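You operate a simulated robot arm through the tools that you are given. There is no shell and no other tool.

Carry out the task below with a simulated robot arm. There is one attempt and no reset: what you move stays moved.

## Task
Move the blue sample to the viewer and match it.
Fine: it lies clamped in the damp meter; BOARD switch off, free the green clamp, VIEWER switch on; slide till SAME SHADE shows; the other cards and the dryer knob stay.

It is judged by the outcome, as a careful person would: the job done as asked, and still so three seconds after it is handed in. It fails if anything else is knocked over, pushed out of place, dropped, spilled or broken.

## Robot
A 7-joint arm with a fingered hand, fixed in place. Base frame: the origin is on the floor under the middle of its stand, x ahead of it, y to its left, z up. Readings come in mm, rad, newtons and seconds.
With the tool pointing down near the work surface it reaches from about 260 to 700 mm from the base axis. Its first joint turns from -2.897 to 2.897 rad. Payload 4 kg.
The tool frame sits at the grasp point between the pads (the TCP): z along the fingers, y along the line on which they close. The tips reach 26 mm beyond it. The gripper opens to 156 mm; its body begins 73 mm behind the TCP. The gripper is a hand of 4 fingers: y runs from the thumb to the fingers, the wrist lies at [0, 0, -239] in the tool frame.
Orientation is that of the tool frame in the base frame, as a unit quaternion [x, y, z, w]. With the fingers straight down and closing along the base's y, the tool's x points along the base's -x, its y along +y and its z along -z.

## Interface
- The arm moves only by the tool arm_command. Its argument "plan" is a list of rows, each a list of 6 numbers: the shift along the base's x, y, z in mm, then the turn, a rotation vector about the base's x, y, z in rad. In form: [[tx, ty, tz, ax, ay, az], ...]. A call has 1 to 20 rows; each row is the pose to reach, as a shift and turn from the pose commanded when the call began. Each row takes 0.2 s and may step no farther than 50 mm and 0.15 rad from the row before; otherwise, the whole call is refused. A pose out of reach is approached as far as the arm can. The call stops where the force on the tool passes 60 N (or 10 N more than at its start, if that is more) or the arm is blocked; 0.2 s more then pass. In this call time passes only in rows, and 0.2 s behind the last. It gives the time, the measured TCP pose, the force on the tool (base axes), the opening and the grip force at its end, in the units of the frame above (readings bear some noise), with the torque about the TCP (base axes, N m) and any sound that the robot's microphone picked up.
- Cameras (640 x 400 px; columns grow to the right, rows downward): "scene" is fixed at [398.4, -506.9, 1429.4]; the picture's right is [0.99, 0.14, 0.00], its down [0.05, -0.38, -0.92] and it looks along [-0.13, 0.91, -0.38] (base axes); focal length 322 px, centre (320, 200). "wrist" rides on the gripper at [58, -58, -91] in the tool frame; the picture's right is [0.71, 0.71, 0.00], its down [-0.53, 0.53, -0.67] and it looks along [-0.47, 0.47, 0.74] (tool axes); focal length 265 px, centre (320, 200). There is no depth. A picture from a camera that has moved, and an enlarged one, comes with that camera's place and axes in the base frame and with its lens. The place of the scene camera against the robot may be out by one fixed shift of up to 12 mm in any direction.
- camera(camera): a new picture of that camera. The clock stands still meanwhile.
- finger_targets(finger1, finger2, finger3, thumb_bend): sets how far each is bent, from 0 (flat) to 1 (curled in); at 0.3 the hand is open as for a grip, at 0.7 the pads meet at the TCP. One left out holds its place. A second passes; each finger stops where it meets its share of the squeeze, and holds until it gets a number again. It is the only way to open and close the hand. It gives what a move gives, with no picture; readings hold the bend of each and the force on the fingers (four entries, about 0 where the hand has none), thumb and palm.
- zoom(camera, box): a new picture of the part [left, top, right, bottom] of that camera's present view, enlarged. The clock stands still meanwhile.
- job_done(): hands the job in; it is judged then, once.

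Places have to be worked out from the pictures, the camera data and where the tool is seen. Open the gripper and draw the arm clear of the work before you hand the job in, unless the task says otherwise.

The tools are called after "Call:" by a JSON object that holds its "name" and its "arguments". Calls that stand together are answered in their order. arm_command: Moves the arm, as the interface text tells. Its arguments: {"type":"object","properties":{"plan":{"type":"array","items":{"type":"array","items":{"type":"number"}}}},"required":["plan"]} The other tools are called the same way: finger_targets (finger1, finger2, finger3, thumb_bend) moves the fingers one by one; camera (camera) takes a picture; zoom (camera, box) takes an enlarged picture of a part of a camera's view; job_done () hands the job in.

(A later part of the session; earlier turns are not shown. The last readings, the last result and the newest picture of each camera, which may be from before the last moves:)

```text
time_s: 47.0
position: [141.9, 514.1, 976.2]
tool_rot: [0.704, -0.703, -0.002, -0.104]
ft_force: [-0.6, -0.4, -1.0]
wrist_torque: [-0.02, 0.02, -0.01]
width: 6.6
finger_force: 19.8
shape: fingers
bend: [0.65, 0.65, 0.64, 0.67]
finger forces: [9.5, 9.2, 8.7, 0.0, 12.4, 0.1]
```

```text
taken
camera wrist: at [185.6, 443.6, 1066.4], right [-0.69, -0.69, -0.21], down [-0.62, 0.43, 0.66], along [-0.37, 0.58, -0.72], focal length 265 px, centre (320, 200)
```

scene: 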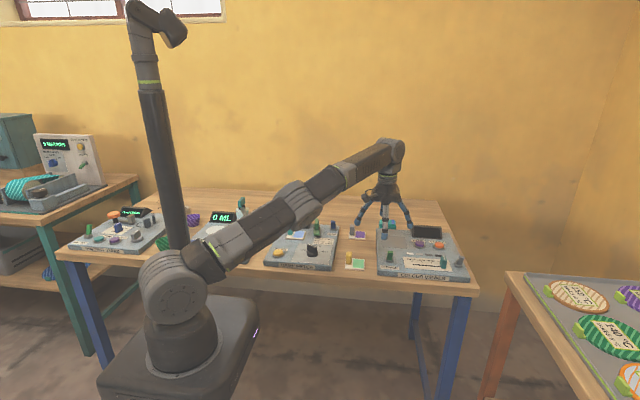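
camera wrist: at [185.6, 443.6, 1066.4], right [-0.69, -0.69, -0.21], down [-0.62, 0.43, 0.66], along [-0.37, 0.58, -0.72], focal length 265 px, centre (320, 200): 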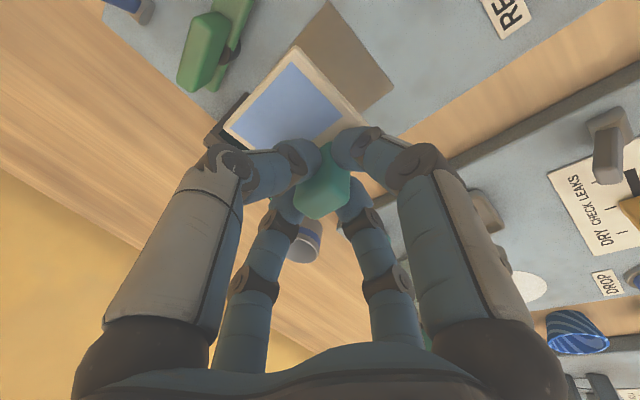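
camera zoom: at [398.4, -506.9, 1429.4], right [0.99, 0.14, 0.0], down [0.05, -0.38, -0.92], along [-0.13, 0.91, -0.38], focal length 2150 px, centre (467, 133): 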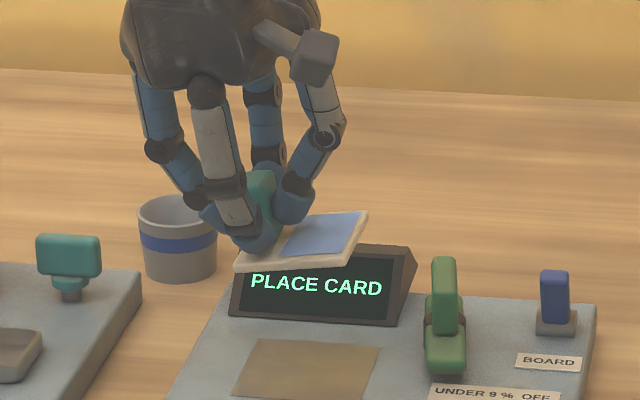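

The card is held, and the damp meter now reads PLACE CARD. I zoom in to estimate the card's tilt in the grip.

Call:
{"name": "zoom", "arguments": {"camera": "wrist", "box": [200, 20, 392, 220]}}

Call:
{"name": "zoom", "arguments": {"camera": "scene", "box": [275, 195, 315, 225]}}

```text
2.00 times, centred on (296, 120) of wrist
camera zoom: at [185.6, 443.6, 1066.4], right [-0.69, -0.69, -0.21], down [-0.62, 0.43, 0.66], along [-0.37, 0.58, -0.72], focal length 531 px, centre (368, 360)
```

zoom: 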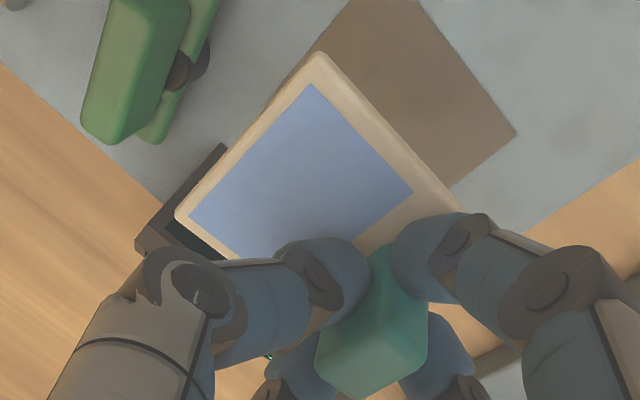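

```text
13.33 times, centred on (295, 210) of scene
camera zoom: at [398.4, -506.9, 1429.4], right [0.99, 0.14, 0.0], down [0.05, -0.38, -0.92], along [-0.13, 0.91, -0.38], focal length 4300 px, centre (653, 67)
```

zoom: 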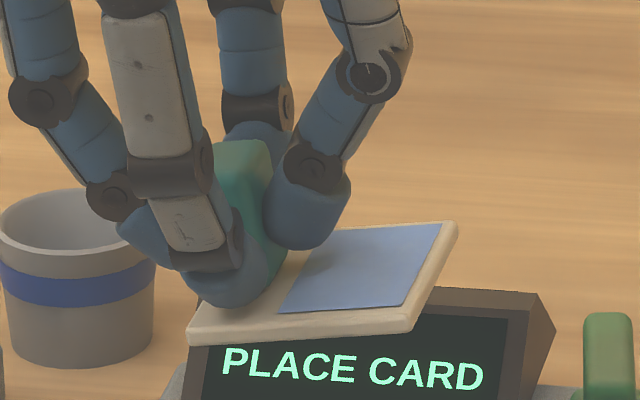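

The card has tipped about 9° about y (right side up) with the hand, which I'll correct near the pad. I carry it across at about z 985, clear of the clamp, lever and the other cards.

Call:
{"name": "arm_command", "arguments": {"plan": [[10, 0, 6, 0, 0, 0], [35, 0, 10, 0, 0, 0], [65, 0, 10, 0, 0, 0], [95, 0, 10, 0, 0, 0], [125, 0, 10, 0, 0, 0], [155, 0, 10, 0, 0, 0], [185, 0, 10, 0, 0, 0], [215, 0, 10, 0, 0, 0], [245, 0, 8, 0, 0, 0], [275, 0, 4, 0, 0, 0], [305, 0, 0, 0, 0, 0], [330, -1, -4, 0, 0, 0], [345, -1, -8, 0, 0, 0]]}}

Call:
{"name": "camera", "arguments": {"camera": "scene"}}

Call:
{"name": "zoom", "arguments": {"camera": "scene", "box": [340, 180, 452, 250]}}

Call:
{"name": "camera", "arguments": {"camera": "wrist"}}

```text
time_s: 49.8
position: [484.4, 513.0, 968.3]
tool_rot: [0.704, -0.703, -0.003, -0.104]
ft_force: [1.2, -0.9, 0.5]
wrist_torque: [0.02, 0.0, 0.01]
width: 6.6
finger_force: 19.6
shape: fingers
bend: [0.65, 0.65, 0.64, 0.67]
finger forces: [8.8, 9.3, 8.6, 0.0, 12.6, 0.1]
```

```text
taken
```

scene: 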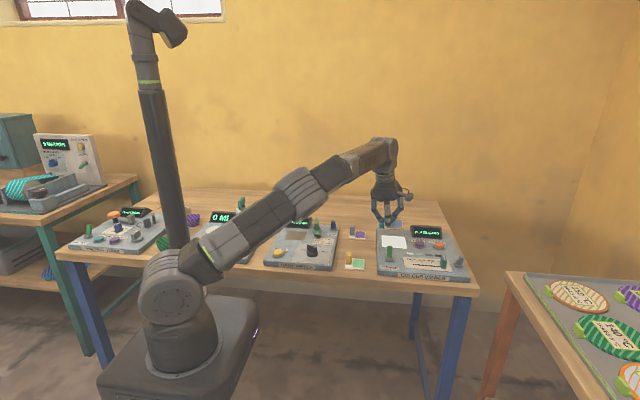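

```text
5.71 times, centred on (396, 215) of scene
camera zoom: at [398.4, -506.9, 1429.4], right [0.99, 0.14, 0.0], down [0.05, -0.38, -0.92], along [-0.13, 0.91, -0.38], focal length 1843 px, centre (-114, 114)
```

zoom: 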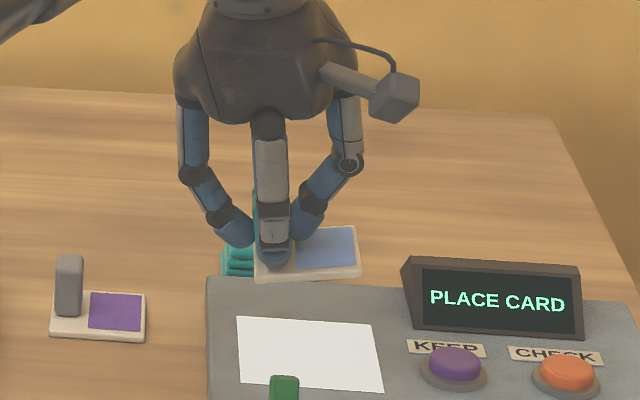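

```text
taken
camera wrist: at [529.9, 442.9, 1058.1], right [-0.69, -0.69, -0.21], down [-0.62, 0.42, 0.66], along [-0.37, 0.58, -0.72], focal length 265 px, centre (320, 200)
```

wrist: 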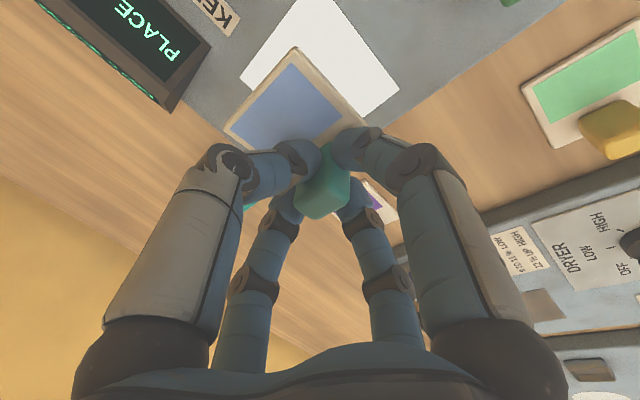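

Over the viewer now; the card sits about 7–8° right-side-up. I level it with a turn about +y, shift to align with the pad centre, and lower to z ≈ 940.

Call:
{"name": "arm_command", "arguments": {"plan": [[2, 1, -8, 0, 0.05, 0], [4, 2, -16, 0, 0.1, 0], [5.4, 2.7, -28, 0, 0.14, 0]]}}

Call:
{"name": "zoom", "arguments": {"camera": "scene", "box": [360, 200, 440, 250]}}

Call:
{"name": "camera", "arguments": {"camera": "wrist"}}

```text
time_s: 50.6
position: [491.4, 515.7, 940.3]
tool_rot: [-0.702, 0.708, 0.052, 0.054]
ft_force: [0.9, -0.1, -0.7]
wrist_torque: [-0.03, 0.02, 0.0]
width: 6.5
finger_force: 19.3
shape: fingers
bend: [0.65, 0.65, 0.64, 0.67]
finger forces: [8.8, 9.3, 8.6, 0.0, 12.6, 0.0]
```

```text
8.00 times, centred on (400, 225) of scene
camera zoom: at [398.4, -506.9, 1429.4], right [0.99, 0.14, 0.0], down [0.05, -0.38, -0.92], along [-0.13, 0.91, -0.38], focal length 2580 px, centre (-320, 0)
```

zoom: 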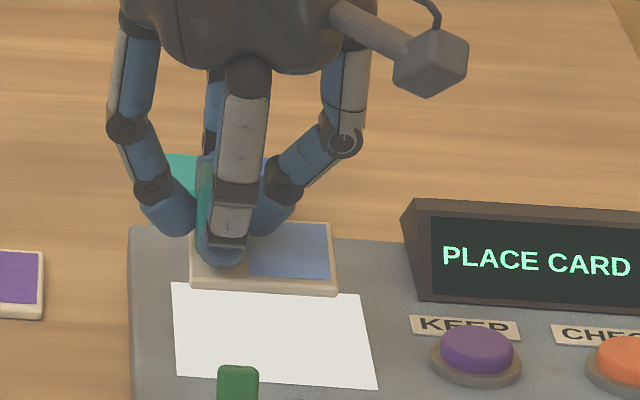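

```text
taken
camera wrist: at [546.9, 445.5, 1023.4], right [-0.71, -0.69, -0.11], down [-0.52, 0.42, 0.74], along [-0.46, 0.58, -0.67], focal length 265 px, centre (320, 200)
```

wrist: 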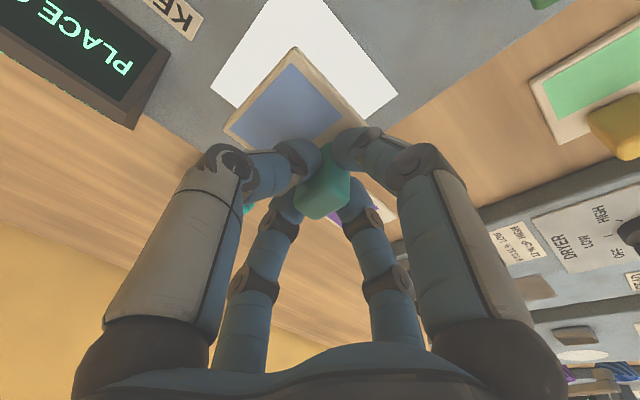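

The card is nearly level and should land inside the lit pad; a few mm more to +x will centre it. I lower to z ≈ 916, then continue in small steps watching the force.

Call:
{"name": "arm_command", "arguments": {"plan": [[1.5, 0.5, -8, 0, 0.01, 0], [3, 1, -16, 0, 0.02, 0], [3, 1, -22, 0, 0.025, 0]]}}

Call:
{"name": "zoom", "arguments": {"camera": "scene", "box": [360, 210, 440, 260]}}

Call:
{"name": "zoom", "arguments": {"camera": "wrist", "box": [200, 0, 400, 160]}}

```text
time_s: 51.4
position: [494.5, 517.2, 918.0]
tool_rot: [-0.701, 0.709, 0.061, 0.046]
ft_force: [-0.7, 0.1, 0.0]
wrist_torque: [-0.01, -0.01, 0.0]
width: 6.8
finger_force: 19.4
shape: fingers
bend: [0.65, 0.65, 0.64, 0.67]
finger forces: [8.7, 9.2, 8.6, 0.0, 12.6, 0.0]
```

```text
8.00 times, centred on (400, 235) of scene
camera zoom: at [398.4, -506.9, 1429.4], right [0.99, 0.14, 0.0], down [0.05, -0.38, -0.92], along [-0.13, 0.91, -0.38], focal length 2580 px, centre (-320, -80)
```

zoom: 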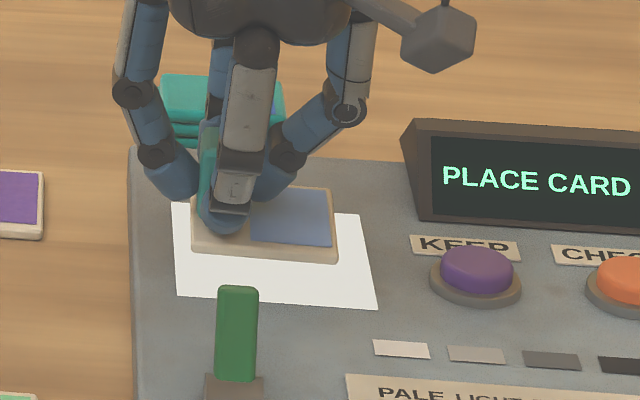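

```text
2.50 times, centred on (300, 80) of wrist
camera zoom: at [552.2, 446.5, 999.9], right [-0.72, -0.69, -0.09], down [-0.51, 0.43, 0.75], along [-0.48, 0.58, -0.65], focal length 664 px, centre (370, 500)
```

zoom: 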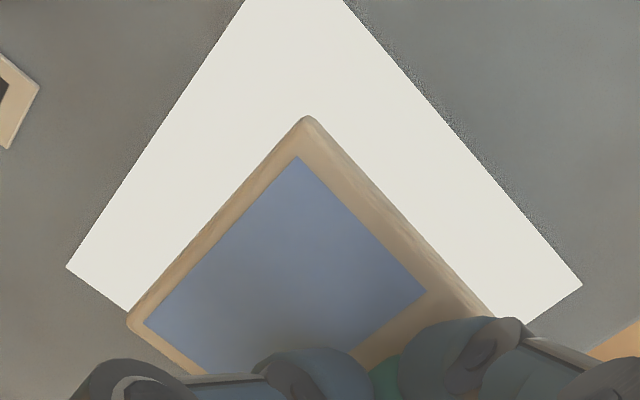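

The card is at x 479–539, y 492–552, inside the pad (473–556, 480–564); I nudge +4 mm in x and lower in small steps watching for contact.

Call:
{"name": "arm_command", "arguments": {"plan": [[2, 0, -2, 0, 0, 0], [4, 0, -4, 0, 0, 0], [4, 0, -6, 0, 0, 0], [4, 0, -8, 0, 0, 0]]}}

Call:
{"name": "zoom", "arguments": {"camera": "scene", "box": [360, 210, 440, 260]}}

```text
time_s: 52.4
position: [498.5, 516.1, 910.8]
tool_rot: [-0.7, 0.71, 0.06, 0.046]
ft_force: [-0.4, -0.2, -0.2]
wrist_torque: [-0.01, 0.0, 0.02]
width: 6.6
finger_force: 19.4
shape: fingers
bend: [0.65, 0.65, 0.64, 0.67]
finger forces: [8.8, 9.3, 8.5, 0.0, 12.6, 0.0]
```

```text
8.00 times, centred on (400, 235) of scene
camera zoom: at [398.4, -506.9, 1429.4], right [0.99, 0.14, 0.0], down [0.05, -0.38, -0.92], along [-0.13, 0.91, -0.38], focal length 2580 px, centre (-320, -80)
```

zoom: 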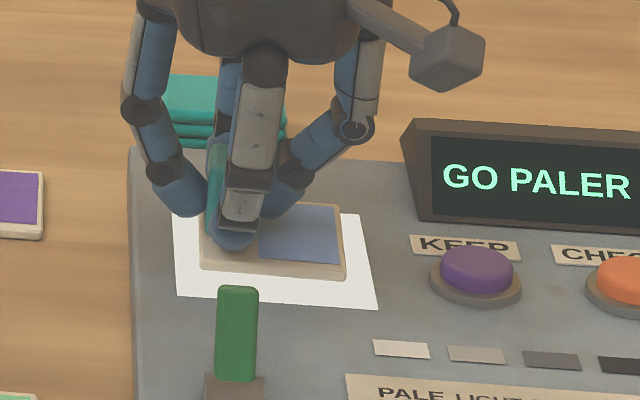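

The viewer senses the card: GO PALER. The card still hovers a little, so I lower further in 1.5 mm steps until contact shows.

Call:
{"name": "arm_command", "arguments": {"plan": [[0, 0, -1.5, 0, 0, 0], [0, 0, -3, 0, 0, 0]]}}

Call:
{"name": "zoom", "arguments": {"camera": "scene", "box": [370, 220, 418, 250]}}

Call:
{"name": "zoom", "arguments": {"camera": "wrist", "box": [200, 0, 400, 160]}}

```text
time_s: 53.0
position: [498.3, 516.1, 906.5]
tool_rot: [-0.701, 0.709, 0.06, 0.046]
ft_force: [-0.4, 0.3, -0.7]
wrist_torque: [0.03, -0.02, -0.03]
width: 6.8
finger_force: 19.6
shape: fingers
bend: [0.65, 0.65, 0.64, 0.67]
finger forces: [8.8, 9.2, 8.5, 0.0, 12.6, 0.1]
```

```text
13.33 times, centred on (394, 235) of scene
camera zoom: at [398.4, -506.9, 1429.4], right [0.99, 0.14, 0.0], down [0.05, -0.38, -0.92], along [-0.13, 0.91, -0.38], focal length 4300 px, centre (-667, -267)
```

zoom: 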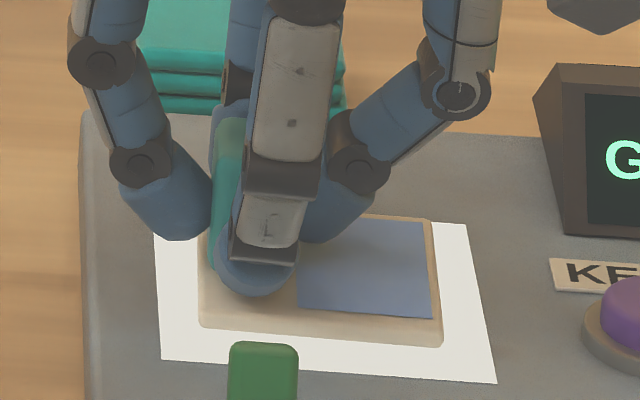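

```text
2.50 times, centred on (300, 80) of wrist
camera zoom: at [556.4, 446.0, 988.7], right [-0.72, -0.69, -0.09], down [-0.51, 0.42, 0.75], along [-0.48, 0.58, -0.65], focal length 664 px, centre (370, 500)
```

zoom: 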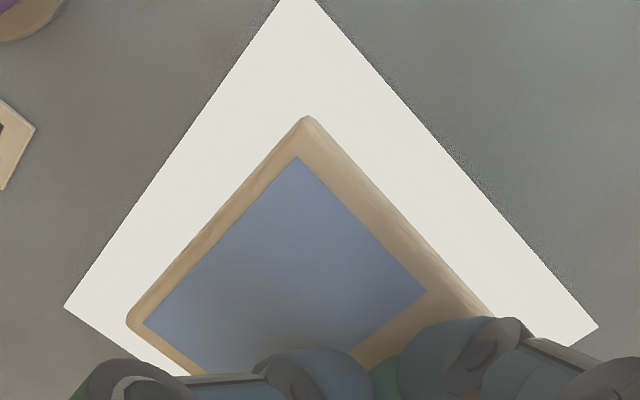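

Still free; the card is well centred on the pad. I continue down in small steps.

Call:
{"name": "arm_command", "arguments": {"plan": [[0, 0, -1, 0, 0, 0], [0, 0, -2, 0, 0, 0], [0, 0, -3, 0, 0, 0]]}}

Call:
{"name": "zoom", "arguments": {"camera": "scene", "box": [370, 220, 418, 250]}}

```text
time_s: 53.8
position: [498.9, 515.8, 903.3]
tool_rot: [-0.701, 0.709, 0.06, 0.046]
ft_force: [-0.2, 0.3, -0.6]
wrist_torque: [0.03, -0.02, -0.01]
width: 6.7
finger_force: 20.1
shape: fingers
bend: [0.65, 0.65, 0.64, 0.67]
finger forces: [9.3, 9.2, 8.8, 0.0, 12.8, 0.0]
```

```text
13.33 times, centred on (394, 235) of scene
camera zoom: at [398.4, -506.9, 1429.4], right [0.99, 0.14, 0.0], down [0.05, -0.38, -0.92], along [-0.13, 0.91, -0.38], focal length 4300 px, centre (-667, -267)
```

zoom: 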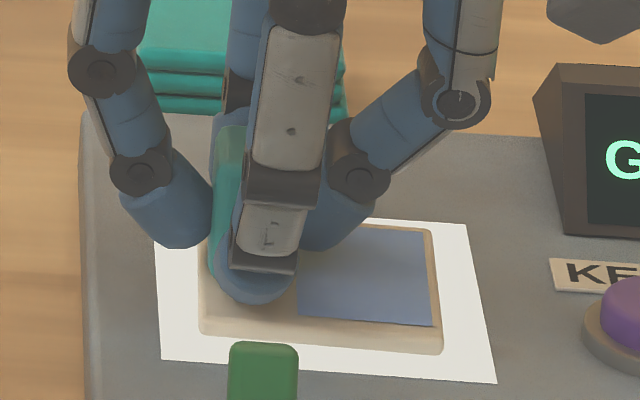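

The finger forces have shifted a little, perhaps first contact. I go 2 mm more.

Call:
{"name": "arm_command", "arguments": {"plan": [[0, 0, -1, 0, 0, 0], [0, 0, -2, 0, 0, 0]]}}

Call:
{"name": "zoom", "arguments": {"camera": "scene", "box": [370, 220, 418, 250]}}

```text
time_s: 54.4
position: [498.3, 515.5, 903.2]
tool_rot: [-0.7, 0.71, 0.061, 0.047]
ft_force: [1.3, -1.0, 12.6]
wrist_torque: [-0.01, 0.01, -0.01]
width: 6.7
finger_force: 22.8
shape: fingers
bend: [0.65, 0.65, 0.64, 0.67]
finger forces: [11.3, 10.3, 9.6, 0.0, 14.9, 0.0]
```

```text
13.33 times, centred on (394, 235) of scene
camera zoom: at [398.4, -506.9, 1429.4], right [0.99, 0.14, 0.0], down [0.05, -0.38, -0.92], along [-0.13, 0.91, -0.38], focal length 4300 px, centre (-667, -267)
```

zoom: 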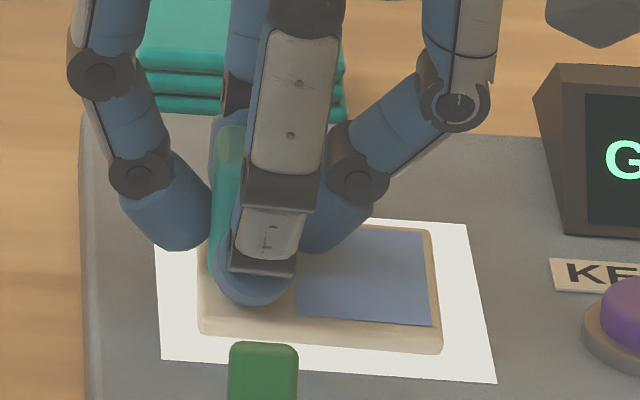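

Contact confirmed: 12.6 N upward. I ease up 1.5 mm to relieve the load, then open all fingers together.

Call:
{"name": "arm_command", "arguments": {"plan": [[0, 0, 1.5, 0, 0, 0]]}}

Call:
{"name": "finger_targets", "arguments": {"finger1": 0.62, "finger2": 0.62, "finger3": 0.61, "thumb_bend": 0.63}}

Call:
{"name": "finger_targets", "arguments": {"finger1": 0.55, "finger2": 0.55, "finger3": 0.55, "thumb_bend": 0.55}}

Call:
{"name": "zoom", "arguments": {"camera": "scene", "box": [360, 210, 440, 260]}}

Call:
{"name": "camera", "arguments": {"camera": "wrist"}}

```text
time_s: 54.8
position: [499.0, 516.4, 904.1]
tool_rot: [-0.701, 0.709, 0.062, 0.047]
ft_force: [2.1, 0.2, 9.8]
wrist_torque: [-0.02, 0.0, 0.01]
width: 6.5
finger_force: 22.5
shape: fingers
bend: [0.65, 0.65, 0.64, 0.67]
finger forces: [10.5, 9.6, 9.4, 0.1, 15.2, 0.0]
```

```text
time_s: 55.8
position: [498.1, 516.4, 903.3]
tool_rot: [-0.701, 0.71, 0.06, 0.046]
ft_force: [-0.6, -0.1, 0.7]
wrist_torque: [0.02, 0.02, 0.0]
width: 15.4
finger_force: 0.5
shape: fingers
bend: [0.62, 0.62, 0.61, 0.63]
finger forces: [0.2, 0.0, 0.1, 0.0, 0.0, 0.0]
```

```text
time_s: 56.8
position: [498.7, 516.1, 903.0]
tool_rot: [-0.7, 0.71, 0.06, 0.046]
ft_force: [-0.4, -0.5, 11.3]
wrist_torque: [-0.28, -0.03, -0.01]
width: 30.6
finger_force: 6.2
shape: fingers
bend: [0.59, 0.55, 0.55, 0.55]
finger forces: [11.9, 0.0, 0.1, 0.0, 0.0, 0.0]
```

```text
8.00 times, centred on (400, 235) of scene
camera zoom: at [398.4, -506.9, 1429.4], right [0.99, 0.14, 0.0], down [0.05, -0.38, -0.92], along [-0.13, 0.91, -0.38], focal length 2580 px, centre (-320, -80)
```

zoom: 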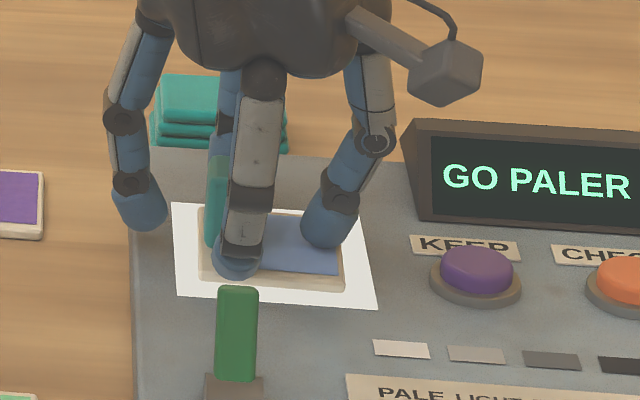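

```text
taken
camera wrist: at [556.1, 445.7, 986.0], right [-0.72, -0.69, -0.09], down [-0.51, 0.42, 0.75], along [-0.48, 0.58, -0.65], focal length 265 px, centre (320, 200)
```

wrist: 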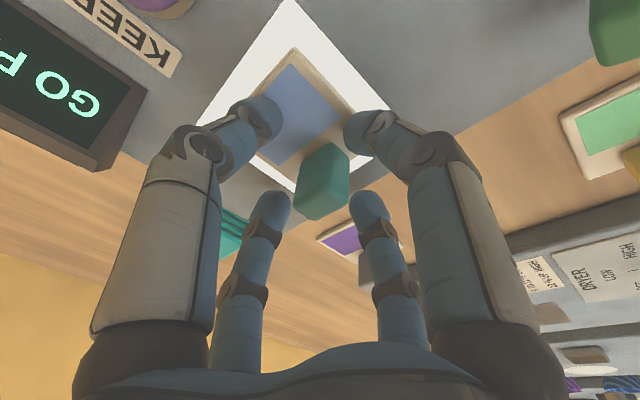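

Finger1 (front, lowest) is pressing on the card's front border at 12 N. I bend it back to 0.60 to unload, then rise straight up.

Call:
{"name": "finger_targets", "arguments": {"finger1": 0.605}}

Call:
{"name": "arm_command", "arguments": {"plan": [[0, 0, 4, 0, 0, 0], [0, 0, 14, 0, 0, 0], [0, 0, 28, 0, 0, 0], [0, 0, 42, 0, 0, 0]]}}

Call:
{"name": "zoom", "arguments": {"camera": "scene", "box": [360, 210, 440, 260]}}

Call:
{"name": "camera", "arguments": {"camera": "wrist"}}

```text
time_s: 57.8
position: [497.6, 515.9, 903.3]
tool_rot: [-0.7, 0.71, 0.061, 0.046]
ft_force: [-0.3, 0.0, 4.5]
wrist_torque: [-0.09, -0.07, 0.01]
width: 28.7
finger_force: 2.1
shape: fingers
bend: [0.61, 0.55, 0.55, 0.55]
finger forces: [3.6, 0.0, 0.0, 0.0, 0.7, 0.0]
```

```text
time_s: 58.8
position: [494.3, 512.1, 937.3]
tool_rot: [-0.701, 0.709, 0.06, 0.046]
ft_force: [0.0, -0.1, -0.2]
wrist_torque: [0.01, -0.01, 0.0]
width: 29.8
finger_force: 0.2
shape: fingers
bend: [0.6, 0.55, 0.55, 0.55]
finger forces: [0.0, 0.1, 0.1, 0.0, 0.0, 0.0]
out of reach, approached as far as the arm can: row 3, 4
```

```text
8.00 times, centred on (400, 235) of scene
camera zoom: at [398.4, -506.9, 1429.4], right [0.99, 0.14, 0.0], down [0.05, -0.38, -0.92], along [-0.13, 0.91, -0.38], focal length 2580 px, centre (-320, -80)
```

zoom: 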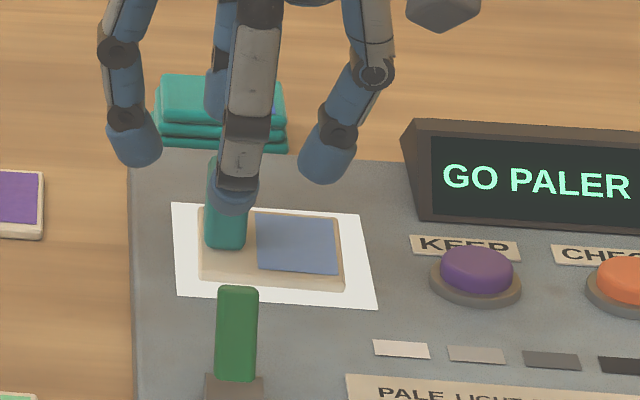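

```text
taken
camera wrist: at [551.7, 441.7, 1019.3], right [-0.72, -0.69, -0.09], down [-0.51, 0.43, 0.75], along [-0.48, 0.58, -0.65], focal length 265 px, centre (320, 200)
```

wrist: 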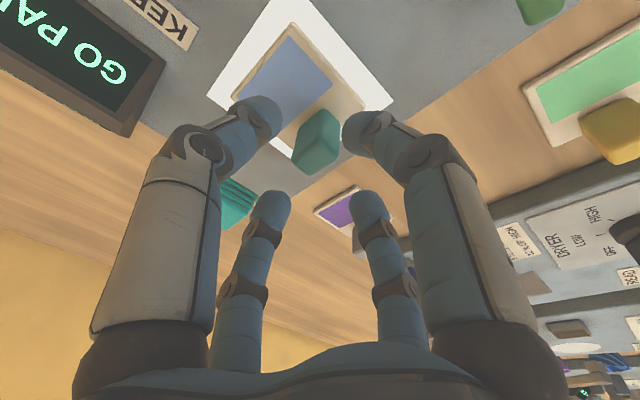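

The card lies flat inside the lit pad, and the display says GO PALER. I rise while retreating slightly toward the robot (the reach limit), then straighten the tool.

Call:
{"name": "arm_command", "arguments": {"plan": [[-4, -4, 10, 0, 0, 0], [-9, -9, 22, 0, 0, 0], [-15, -15, 36, 0, 0, 0], [-30, -35, 50, -0.05, -0.006, 0], [-45, -60, 65, -0.1, -0.013, 0], [-55, -90, 80, -0.15, -0.019, 0]]}}

Call:
{"name": "zoom", "arguments": {"camera": "scene", "box": [350, 200, 478, 280]}}

```text
time_s: 60.2
position: [439.0, 422.5, 1018.0]
tool_rot: [-0.703, 0.711, 0.001, 0.0]
ft_force: [-1.3, 0.0, 0.8]
wrist_torque: [-0.03, 0.01, 0.0]
width: 30.0
finger_force: 0.2
shape: fingers
bend: [0.6, 0.55, 0.55, 0.55]
finger forces: [0.0, 0.0, 0.0, 0.0, 0.0, 0.0]
```

```text
5.00 times, centred on (414, 240) of scene
camera zoom: at [398.4, -506.9, 1429.4], right [0.99, 0.14, 0.0], down [0.05, -0.38, -0.92], along [-0.13, 0.91, -0.38], focal length 1612 px, centre (-150, 0)
```

zoom: 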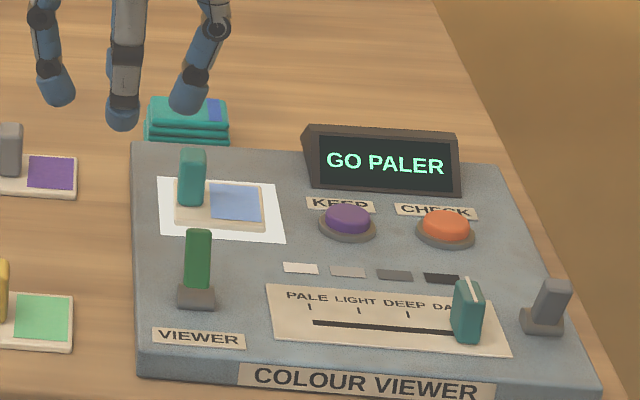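

The card is settled on the pad. I turn the hand back to zero yaw while moving toward the slider side at a safe height, then curl fingers 1 and 3.

Call:
{"name": "arm_command", "arguments": {"plan": [[9, -8, 2, 0, 0, -0.142], [18, -17, 2, 0, 0, -0.284], [27, -25, 2, 0, 0, -0.425], [36, -33, 2, 0, 0, -0.567], [46, -42, 2, 0, 0, -0.709], [55, -50, 2, 0, 0, -0.85], [64, -58, 2, 0, 0, -0.992], [73, -67, 2, 0, 0, -1.134], [83, -75, 2, 0, 0, -1.276], [92, -83, 2, 0, 0, -1.417], [101, -92, 2, 0, 0, -1.559]]}}

Call:
{"name": "finger_targets", "arguments": {"finger1": 0.3, "finger2": 0.5, "finger3": 1.0, "thumb_bend": 0.5}}

Call:
{"name": "finger_targets", "arguments": {"finger1": 1.0}}

```text
time_s: 62.6
position: [539.0, 331.9, 1019.5]
tool_rot: [0.002, 1.0, 0.0, 0.0]
ft_force: [0.3, -0.1, 0.4]
wrist_torque: [-0.01, -0.02, 0.0]
width: 29.9
finger_force: 0.0
shape: fingers
bend: [0.6, 0.55, 0.55, 0.55]
finger forces: [0.0, 0.0, 0.0, 0.0, 0.1, 0.0]
```

```text
time_s: 63.6
position: [539.2, 330.1, 1020.5]
tool_rot: [0.0, 1.0, 0.001, 0.0]
ft_force: [-0.2, 0.1, 0.0]
wrist_torque: [0.01, -0.02, 0.0]
width: 82.7
finger_force: 0.0
shape: fingers
bend: [0.3, 0.5, 1.0, 0.5]
finger forces: [0.0, 0.0, 0.1, 0.0, 0.1, 0.0]
```

```text
time_s: 64.6
position: [539.8, 330.5, 1020.3]
tool_rot: [0.0, 1.0, 0.0, 0.001]
ft_force: [-0.2, 0.8, 1.1]
wrist_torque: [-0.02, 0.02, 0.02]
width: 47.3
finger_force: 0.0
shape: fingers
bend: [0.91, 0.5, 1.0, 0.5]
finger forces: [0.1, 0.0, 0.0, 0.1, 0.0, 0.0]
```

Fingers are set (thumb and finger2 at 0.5, others curled). I tilt the hand 0.4 rad outward and move over the slider, staying 50 mm above grasp height.

Call:
{"name": "arm_command", "arguments": {"plan": [[10, 8, -5, 0, -0.1, 0], [30, 20, -15, 0, -0.2, 0], [55, 32, -30, 0, -0.3, 0], [80, 44, -45, 0, -0.4, 0], [100, 52, -65, 0, -0.4, 0]]}}

Call:
{"name": "camera", "arguments": {"camera": "wrist"}}

Call:
{"name": "zoom", "arguments": {"camera": "scene", "box": [370, 200, 482, 270]}}

```text
time_s: 65.8
position: [639.7, 381.9, 954.3]
tool_rot: [0.0, 0.98, 0.0, 0.2]
ft_force: [0.1, -1.4, -1.3]
wrist_torque: [0.01, -0.01, 0.01]
width: 47.6
finger_force: 0.1
shape: fingers
bend: [0.91, 0.5, 1.0, 0.5]
finger forces: [0.0, 0.0, 0.1, 0.0, 0.0, 0.0]
```

```text
taken
camera wrist: at [549.5, 326.1, 1017.1], right [-0.65, 0.71, -0.28], down [0.22, 0.53, 0.82], along [0.73, 0.47, -0.5], focal length 265 px, centre (320, 200)
```

wrist: 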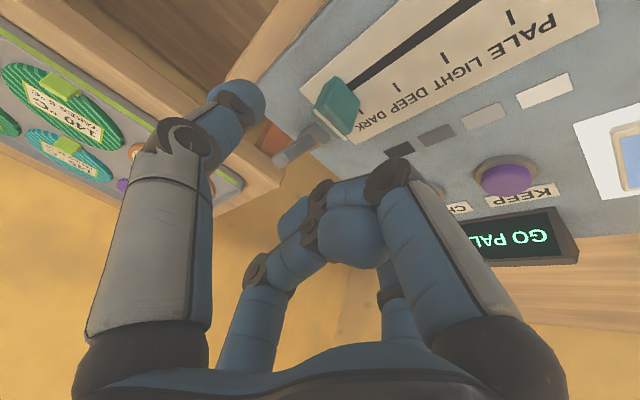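

```text
5.71 times, centred on (426, 235) of scene
camera zoom: at [398.4, -506.9, 1429.4], right [0.99, 0.14, 0.0], down [0.05, -0.38, -0.92], along [-0.13, 0.91, -0.38], focal length 1843 px, centre (-286, 0)
```

zoom: 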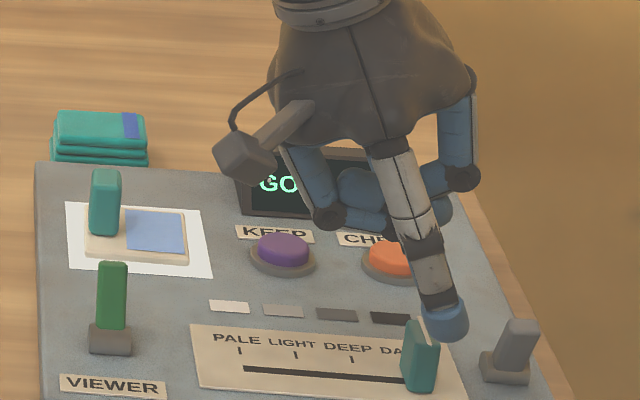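

The slider is visible in the wrist view. I zoom in to measure its handle and the grey toggle beside it.

Call:
{"name": "zoom", "arguments": {"camera": "wrist", "box": [260, 50, 420, 190]}}

Call:
{"name": "zoom", "arguments": {"camera": "scene", "box": [426, 240, 474, 270]}}

```text
2.86 times, centred on (340, 120) of wrist
camera zoom: at [549.5, 326.1, 1017.1], right [-0.65, 0.71, -0.28], down [0.22, 0.53, 0.82], along [0.73, 0.47, -0.5], focal length 758 px, centre (263, 429)
```

zoom: 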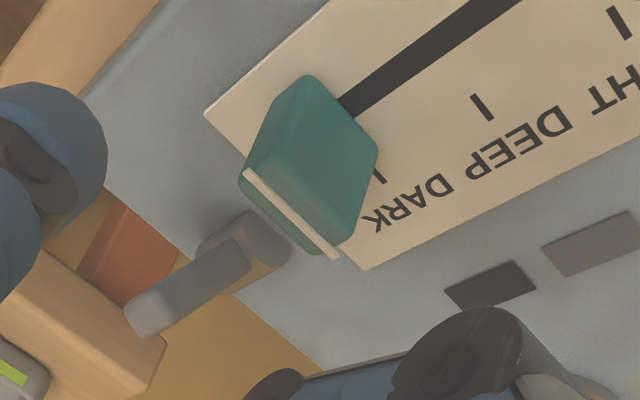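

```text
13.33 times, centred on (450, 255) of scene
camera zoom: at [398.4, -506.9, 1429.4], right [0.99, 0.14, 0.0], down [0.05, -0.38, -0.92], along [-0.13, 0.91, -0.38], focal length 4300 px, centre (-1413, -533)
```

zoom: 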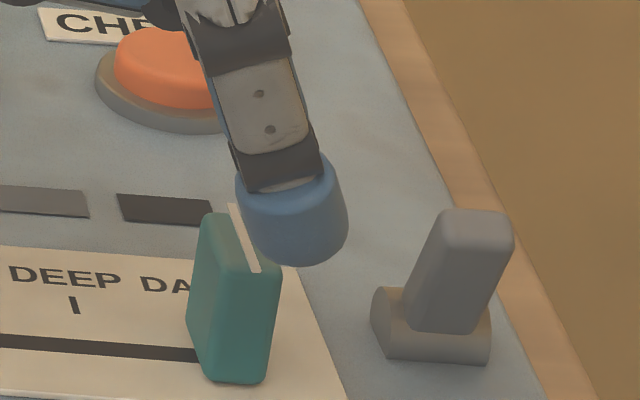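

The slider handle measures x 648–662, y 371–397, z 864–896. I narrow thumb and finger2 a little and descend around it, one on its front and one on its back face.

Call:
{"name": "finger_targets", "arguments": {"finger2": 0.56, "thumb_bend": 0.56}}

Call:
{"name": "arm_command", "arguments": {"plan": [[6.7, 2, -12, 0, 0, 0], [6.7, 2, -25, 0, 0, 0], [6.7, 2, -35, 0, 0, 0]]}}

Call:
{"name": "zoom", "arguments": {"camera": "scene", "box": [416, 230, 480, 270]}}

Call:
{"name": "camera", "arguments": {"camera": "wrist"}}

```text
time_s: 66.8
position: [639.2, 382.3, 954.1]
tool_rot: [0.0, 0.98, 0.0, 0.198]
ft_force: [-0.8, 0.4, 0.0]
wrist_torque: [-0.03, 0.02, -0.02]
width: 38.8
finger_force: 0.0
shape: fingers
bend: [0.91, 0.56, 1.0, 0.56]
finger forces: [0.1, 0.1, 0.1, 0.0, 0.0, 0.1]
```

```text
time_s: 67.6
position: [647.7, 383.9, 919.3]
tool_rot: [0.0, 0.98, 0.001, 0.2]
ft_force: [-0.1, 0.1, 0.3]
wrist_torque: [0.04, 0.0, -0.01]
width: 39.0
finger_force: 0.0
shape: fingers
bend: [0.91, 0.56, 1.0, 0.56]
finger forces: [0.0, 0.0, 0.0, 0.0, 0.1, 0.1]
```

```text
10.00 times, centred on (448, 250) of scene
camera zoom: at [398.4, -506.9, 1429.4], right [0.99, 0.14, 0.0], down [0.05, -0.38, -0.92], along [-0.13, 0.91, -0.38], focal length 3225 px, centre (-960, -300)
```

zoom: 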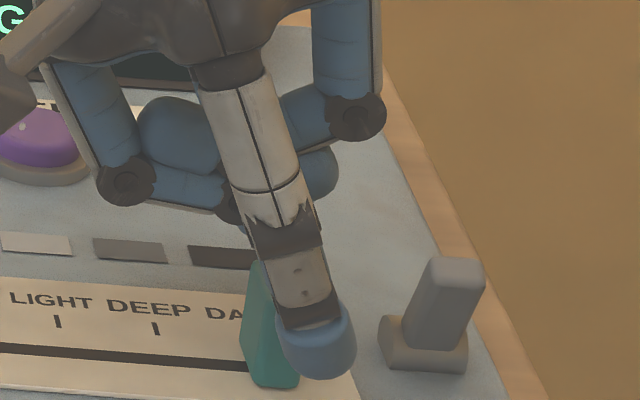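

```text
taken
camera wrist: at [556.5, 327.2, 982.1], right [-0.65, 0.71, -0.28], down [0.22, 0.53, 0.82], along [0.73, 0.47, -0.5], focal length 265 px, centre (320, 200)
```

wrist: 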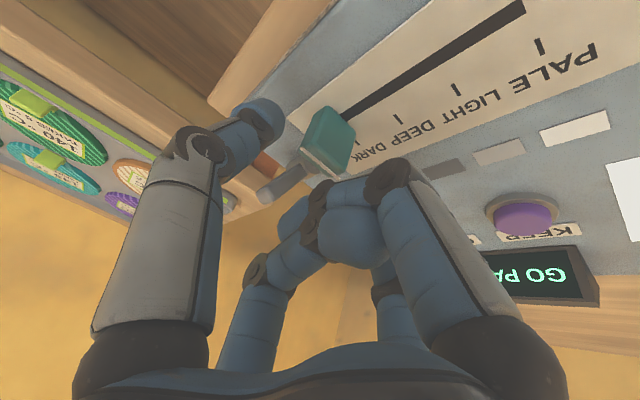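

The thumb appears about 3 mm to the right of the handle's centre, so I shift −3 mm in x and go down the remaining 18 mm.

Call:
{"name": "arm_command", "arguments": {"plan": [[-3, 0, -6, 0, 0, 0], [-3, 0, -12, 0, 0, 0], [-3, 0, -17, 0, 0, 0]]}}

Call:
{"name": "zoom", "arguments": {"camera": "scene", "box": [416, 230, 480, 270]}}

Call:
{"name": "zoom", "arguments": {"camera": "wrist", "box": [220, 60, 420, 200]}}

```text
time_s: 68.4
position: [643.0, 384.6, 902.4]
tool_rot: [0.0, 0.98, 0.001, 0.199]
ft_force: [0.6, 0.3, -0.3]
wrist_torque: [0.0, -0.01, 0.01]
width: 38.8
finger_force: 0.0
shape: fingers
bend: [0.91, 0.56, 1.0, 0.56]
finger forces: [0.0, 0.0, 0.0, 0.0, 0.0, 0.0]
```

```text
10.00 times, centred on (448, 250) of scene
camera zoom: at [398.4, -506.9, 1429.4], right [0.99, 0.14, 0.0], down [0.05, -0.38, -0.92], along [-0.13, 0.91, -0.38], focal length 3225 px, centre (-960, -300)
```

zoom: 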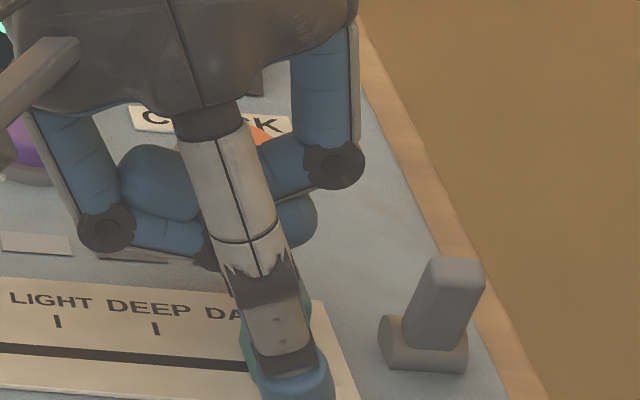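

```text
2.86 times, centred on (320, 130) of wrist
camera zoom: at [553.1, 327.6, 965.2], right [-0.65, 0.71, -0.28], down [0.22, 0.53, 0.82], along [0.73, 0.47, -0.5], focal length 758 px, centre (320, 400)
```

zoom: 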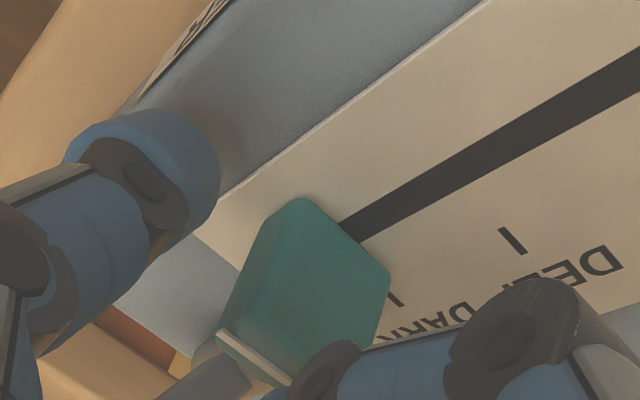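

Both fingers flank the slider. I close gently and then firm up the pinch.

Call:
{"name": "finger_targets", "arguments": {"finger2": 0.64, "thumb_bend": 0.64}}

Call:
{"name": "finger_targets", "arguments": {"finger2": 0.7, "thumb_bend": 0.7}}

Call:
{"name": "zoom", "arguments": {"camera": "scene", "box": [406, 210, 486, 270]}}

Call:
{"name": "zoom", "arguments": {"camera": "wrist", "box": [220, 60, 420, 200]}}

```text
time_s: 69.4
position: [644.4, 383.5, 901.6]
tool_rot: [0.0, 0.98, 0.0, 0.2]
ft_force: [-0.1, -2.9, -0.8]
wrist_torque: [-0.02, 0.0, -0.01]
width: 29.1
finger_force: 0.8
shape: fingers
bend: [0.91, 0.64, 1.0, 0.63]
finger forces: [0.0, 0.1, 0.0, 0.0, 2.1, 0.1]
```

```text
time_s: 70.4
position: [642.6, 384.0, 901.8]
tool_rot: [0.001, 0.98, -0.001, 0.199]
ft_force: [-0.8, -5.8, 0.2]
wrist_torque: [-0.09, 0.01, -0.02]
width: 28.8
finger_force: 7.0
shape: fingers
bend: [0.91, 0.65, 1.0, 0.64]
finger forces: [0.1, 4.4, 0.1, 0.1, 10.1, 0.1]
```

```text
6.67 times, centred on (446, 240) of scene
camera zoom: at [398.4, -506.9, 1429.4], right [0.99, 0.14, 0.0], down [0.05, -0.38, -0.92], along [-0.13, 0.91, -0.38], focal length 2150 px, centre (-520, -67)
```

zoom: 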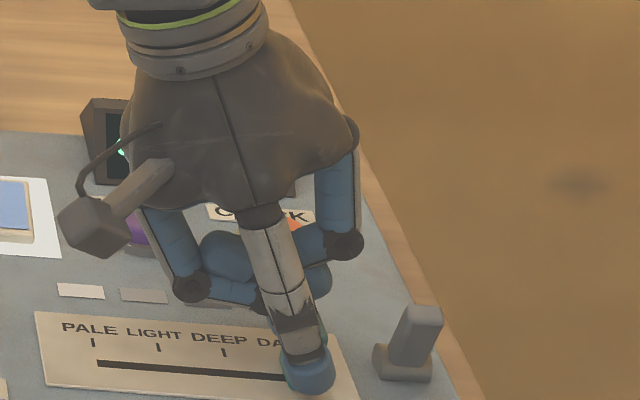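

```text
2.86 times, centred on (320, 130) of wrist
camera zoom: at [553.2, 327.0, 965.3], right [-0.65, 0.71, -0.28], down [0.22, 0.53, 0.82], along [0.73, 0.47, -0.5], focal length 758 px, centre (320, 400)
```

zoom: 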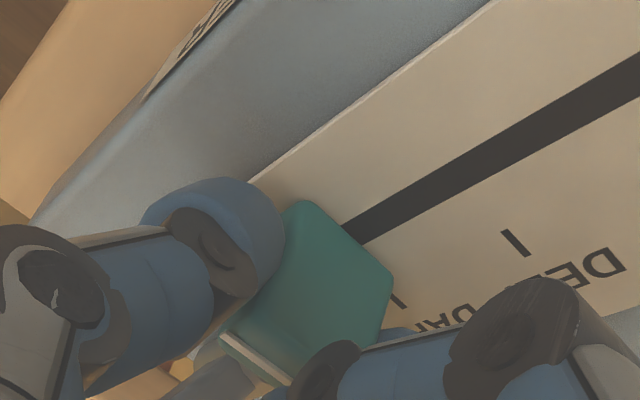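

The slider is pinched. I drag it 8 mm toward PALE (−x) and read the display through the wrist camera.

Call:
{"name": "arm_command", "arguments": {"plan": [[-2, 0, 0, 0, 0, 0], [-4, 0, 0, 0, 0, 0], [-6, 0, 0, 0, 0, 0], [-8, 0, 0, 0, 0, 0]]}}

Call:
{"name": "camera", "arguments": {"camera": "wrist"}}

Call:
{"name": "zoom", "arguments": {"camera": "scene", "box": [406, 210, 486, 270]}}

```text
time_s: 71.4
position: [635.7, 384.2, 903.0]
tool_rot: [0.0, 0.98, 0.0, 0.199]
ft_force: [1.8, -6.0, -1.5]
wrist_torque: [-0.1, -0.04, 0.01]
width: 28.5
finger_force: 7.1
shape: fingers
bend: [0.91, 0.65, 1.0, 0.64]
finger forces: [0.0, 4.3, 0.0, 0.1, 9.6, 0.0]
```

```text
taken
camera wrist: at [545.3, 326.9, 965.3], right [-0.65, 0.71, -0.28], down [0.22, 0.53, 0.82], along [0.73, 0.47, -0.5], focal length 265 px, centre (320, 200)
```

wrist: 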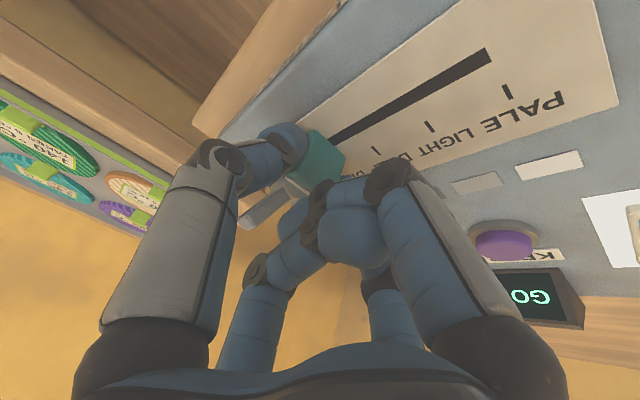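

```text
6.67 times, centred on (446, 240) of scene
camera zoom: at [398.4, -506.9, 1429.4], right [0.99, 0.14, 0.0], down [0.05, -0.38, -0.92], along [-0.13, 0.91, -0.38], focal length 2150 px, centre (-520, -67)
```

zoom: 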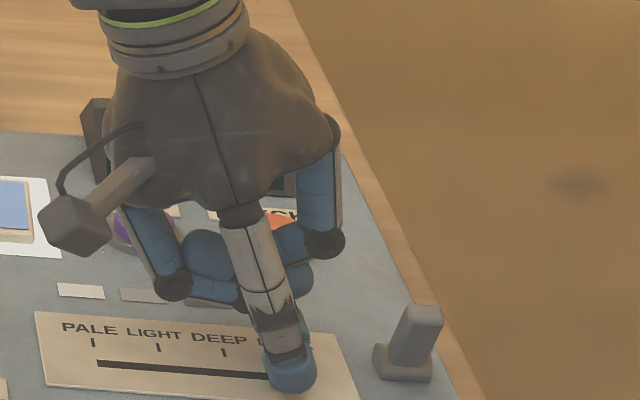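

The slider moves with the fingers, and the wrist camera sees the start of the display (GO…). I continue in 5 mm steps and check each time.

Call:
{"name": "arm_command", "arguments": {"plan": [[-2.5, 0, 0, 0, 0, 0], [-5, 0, 0, 0, 0, 0]]}}

Call:
{"name": "zoom", "arguments": {"camera": "wrist", "box": [480, 250, 608, 330]}}

Call:
{"name": "arm_command", "arguments": {"plan": [[-2.5, 0, 0, 0, 0, 0], [-5, 0, 0, 0, 0, 0]]}}

Call:
{"name": "zoom", "arguments": {"camera": "wrist", "box": [480, 250, 608, 330]}}

```text
time_s: 72.0
position: [630.2, 384.2, 901.5]
tool_rot: [0.0, 0.98, 0.0, 0.199]
ft_force: [0.4, -7.0, -0.1]
wrist_torque: [-0.15, -0.01, -0.08]
width: 28.6
finger_force: 7.4
shape: fingers
bend: [0.91, 0.65, 1.0, 0.64]
finger forces: [0.0, 4.3, 0.0, 0.0, 10.5, 0.0]
```

```text
5.00 times, centred on (544, 290) of wrist
camera zoom: at [540.2, 327.1, 965.2], right [-0.65, 0.71, -0.28], down [0.22, 0.53, 0.82], along [0.73, 0.47, -0.5], focal length 1327 px, centre (-800, -250)
```

zoom: 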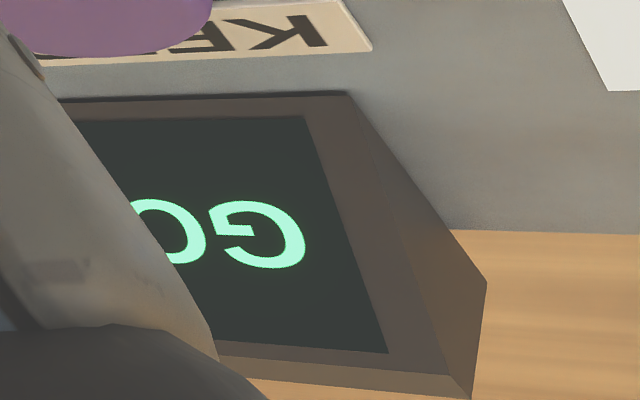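

```text
time_s: 72.6
position: [624.6, 384.6, 901.8]
tool_rot: [0.0, 0.98, 0.001, 0.199]
ft_force: [0.4, -7.6, -0.9]
wrist_torque: [-0.13, -0.01, -0.09]
width: 28.9
finger_force: 7.6
shape: fingers
bend: [0.91, 0.65, 1.0, 0.64]
finger forces: [0.0, 4.0, 0.0, 0.0, 10.9, 0.0]
```

```text
5.00 times, centred on (544, 290) of wrist
camera zoom: at [535.1, 327.2, 965.4], right [-0.65, 0.71, -0.28], down [0.22, 0.53, 0.82], along [0.73, 0.47, -0.5], focal length 1327 px, centre (-800, -250)
```

zoom: 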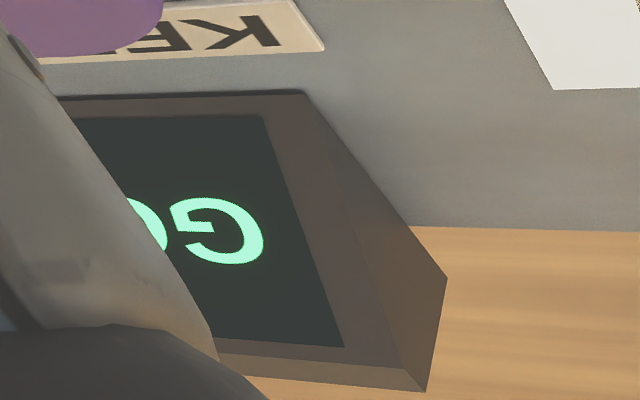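

Still GO. I check whether the scene camera sees part of the display from here.

Call:
{"name": "zoom", "arguments": {"camera": "scene", "box": [396, 210, 476, 260]}}

```text
8.00 times, centred on (436, 235) of scene
camera zoom: at [398.4, -506.9, 1429.4], right [0.99, 0.14, 0.0], down [0.05, -0.38, -0.92], along [-0.13, 0.91, -0.38], focal length 2580 px, centre (-608, -80)
```

zoom: 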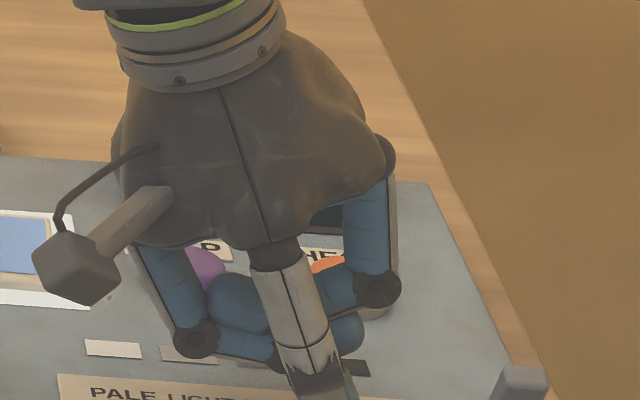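

From here the display is mostly hidden. I'll search by dragging to mid-range, then lifting off vertically to read the whole message. First I drag to slider x ≈ 611.

Call:
{"name": "arm_command", "arguments": {"plan": [[-4, 0, 0, 0, 0, 0], [-8, 0, 0, 0, 0, 0], [-12, 0, 0, 0, 0, 0], [-16, 0, 0, 0, 0, 0], [-20, 0, 0, 0, 0, 0], [-24, 0, 0, 0, 0, 0], [-26, 0, 0, 0, 0, 0]]}}

Call:
{"name": "zoom", "arguments": {"camera": "scene", "box": [396, 210, 476, 270]}}

Call:
{"name": "camera", "arguments": {"camera": "wrist"}}

```text
time_s: 74.2
position: [599.8, 383.6, 902.2]
tool_rot: [0.0, 0.98, 0.0, 0.198]
ft_force: [0.4, -5.9, -0.5]
wrist_torque: [-0.12, -0.01, -0.02]
width: 28.7
finger_force: 7.6
shape: fingers
bend: [0.91, 0.66, 1.0, 0.64]
finger forces: [0.0, 4.3, 0.0, 0.0, 9.9, 0.0]
```

```text
6.67 times, centred on (436, 240) of scene
camera zoom: at [398.4, -506.9, 1429.4], right [0.99, 0.14, 0.0], down [0.05, -0.38, -0.92], along [-0.13, 0.91, -0.38], focal length 2150 px, centre (-453, -67)
```

zoom: 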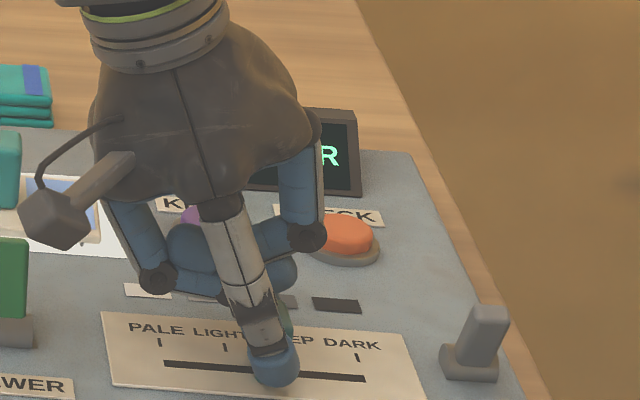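

```text
taken
camera wrist: at [509.1, 327.2, 965.3], right [-0.65, 0.71, -0.28], down [0.22, 0.53, 0.82], along [0.72, 0.47, -0.5], focal length 265 px, centre (320, 200)
```

wrist: 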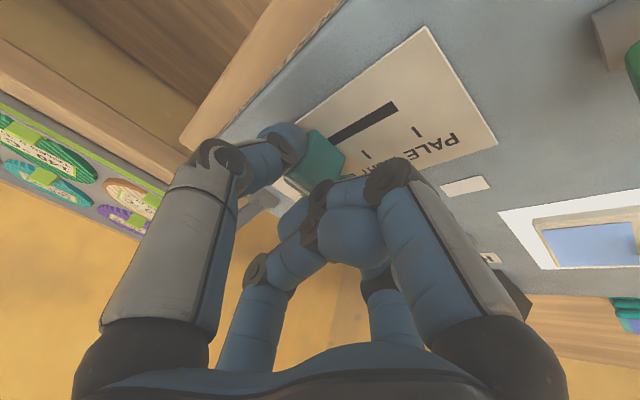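

The scene camera now sees only the final R (PALER or DARKER). I open the pinch, lift and move left to read the entire display.

Call:
{"name": "finger_targets", "arguments": {"finger2": 0.56, "thumb_bend": 0.56}}

Call:
{"name": "arm_command", "arguments": {"plan": [[0, 0, 10, 0, 0, 0], [0, 0, 25, 0, 0, 0], [0, 0, 45, 0, 0, 0], [-35, 0, 60, 0, 0, 0], [-70, 0, 60, 0, 0, 0]]}}

Call:
{"name": "zoom", "arguments": {"camera": "scene", "box": [366, 205, 478, 275]}}

```text
time_s: 75.2
position: [598.6, 384.6, 902.6]
tool_rot: [-0.001, 0.98, 0.0, 0.199]
ft_force: [-0.2, 0.1, -0.2]
wrist_torque: [0.0, 0.02, -0.03]
width: 38.3
finger_force: 0.1
shape: fingers
bend: [0.91, 0.56, 1.0, 0.56]
finger forces: [0.1, 0.0, 0.0, 0.2, 0.0, 0.0]
```

```text
time_s: 76.4
position: [529.4, 384.4, 962.0]
tool_rot: [0.001, 0.98, 0.0, 0.2]
ft_force: [1.0, -0.5, 0.0]
wrist_torque: [0.01, 0.0, -0.02]
width: 38.6
finger_force: 0.1
shape: fingers
bend: [0.91, 0.56, 1.0, 0.56]
finger forces: [0.1, 0.0, 0.0, 0.0, 0.0, 0.0]
```

```text
5.71 times, centred on (422, 240) of scene
camera zoom: at [398.4, -506.9, 1429.4], right [0.99, 0.14, 0.0], down [0.05, -0.38, -0.92], along [-0.13, 0.91, -0.38], focal length 1843 px, centre (-263, -29)
```

zoom: 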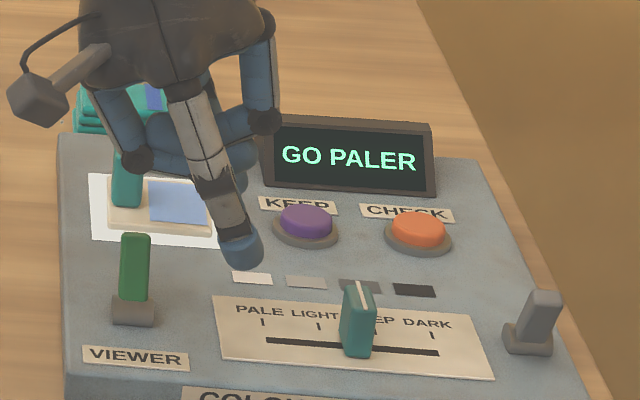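

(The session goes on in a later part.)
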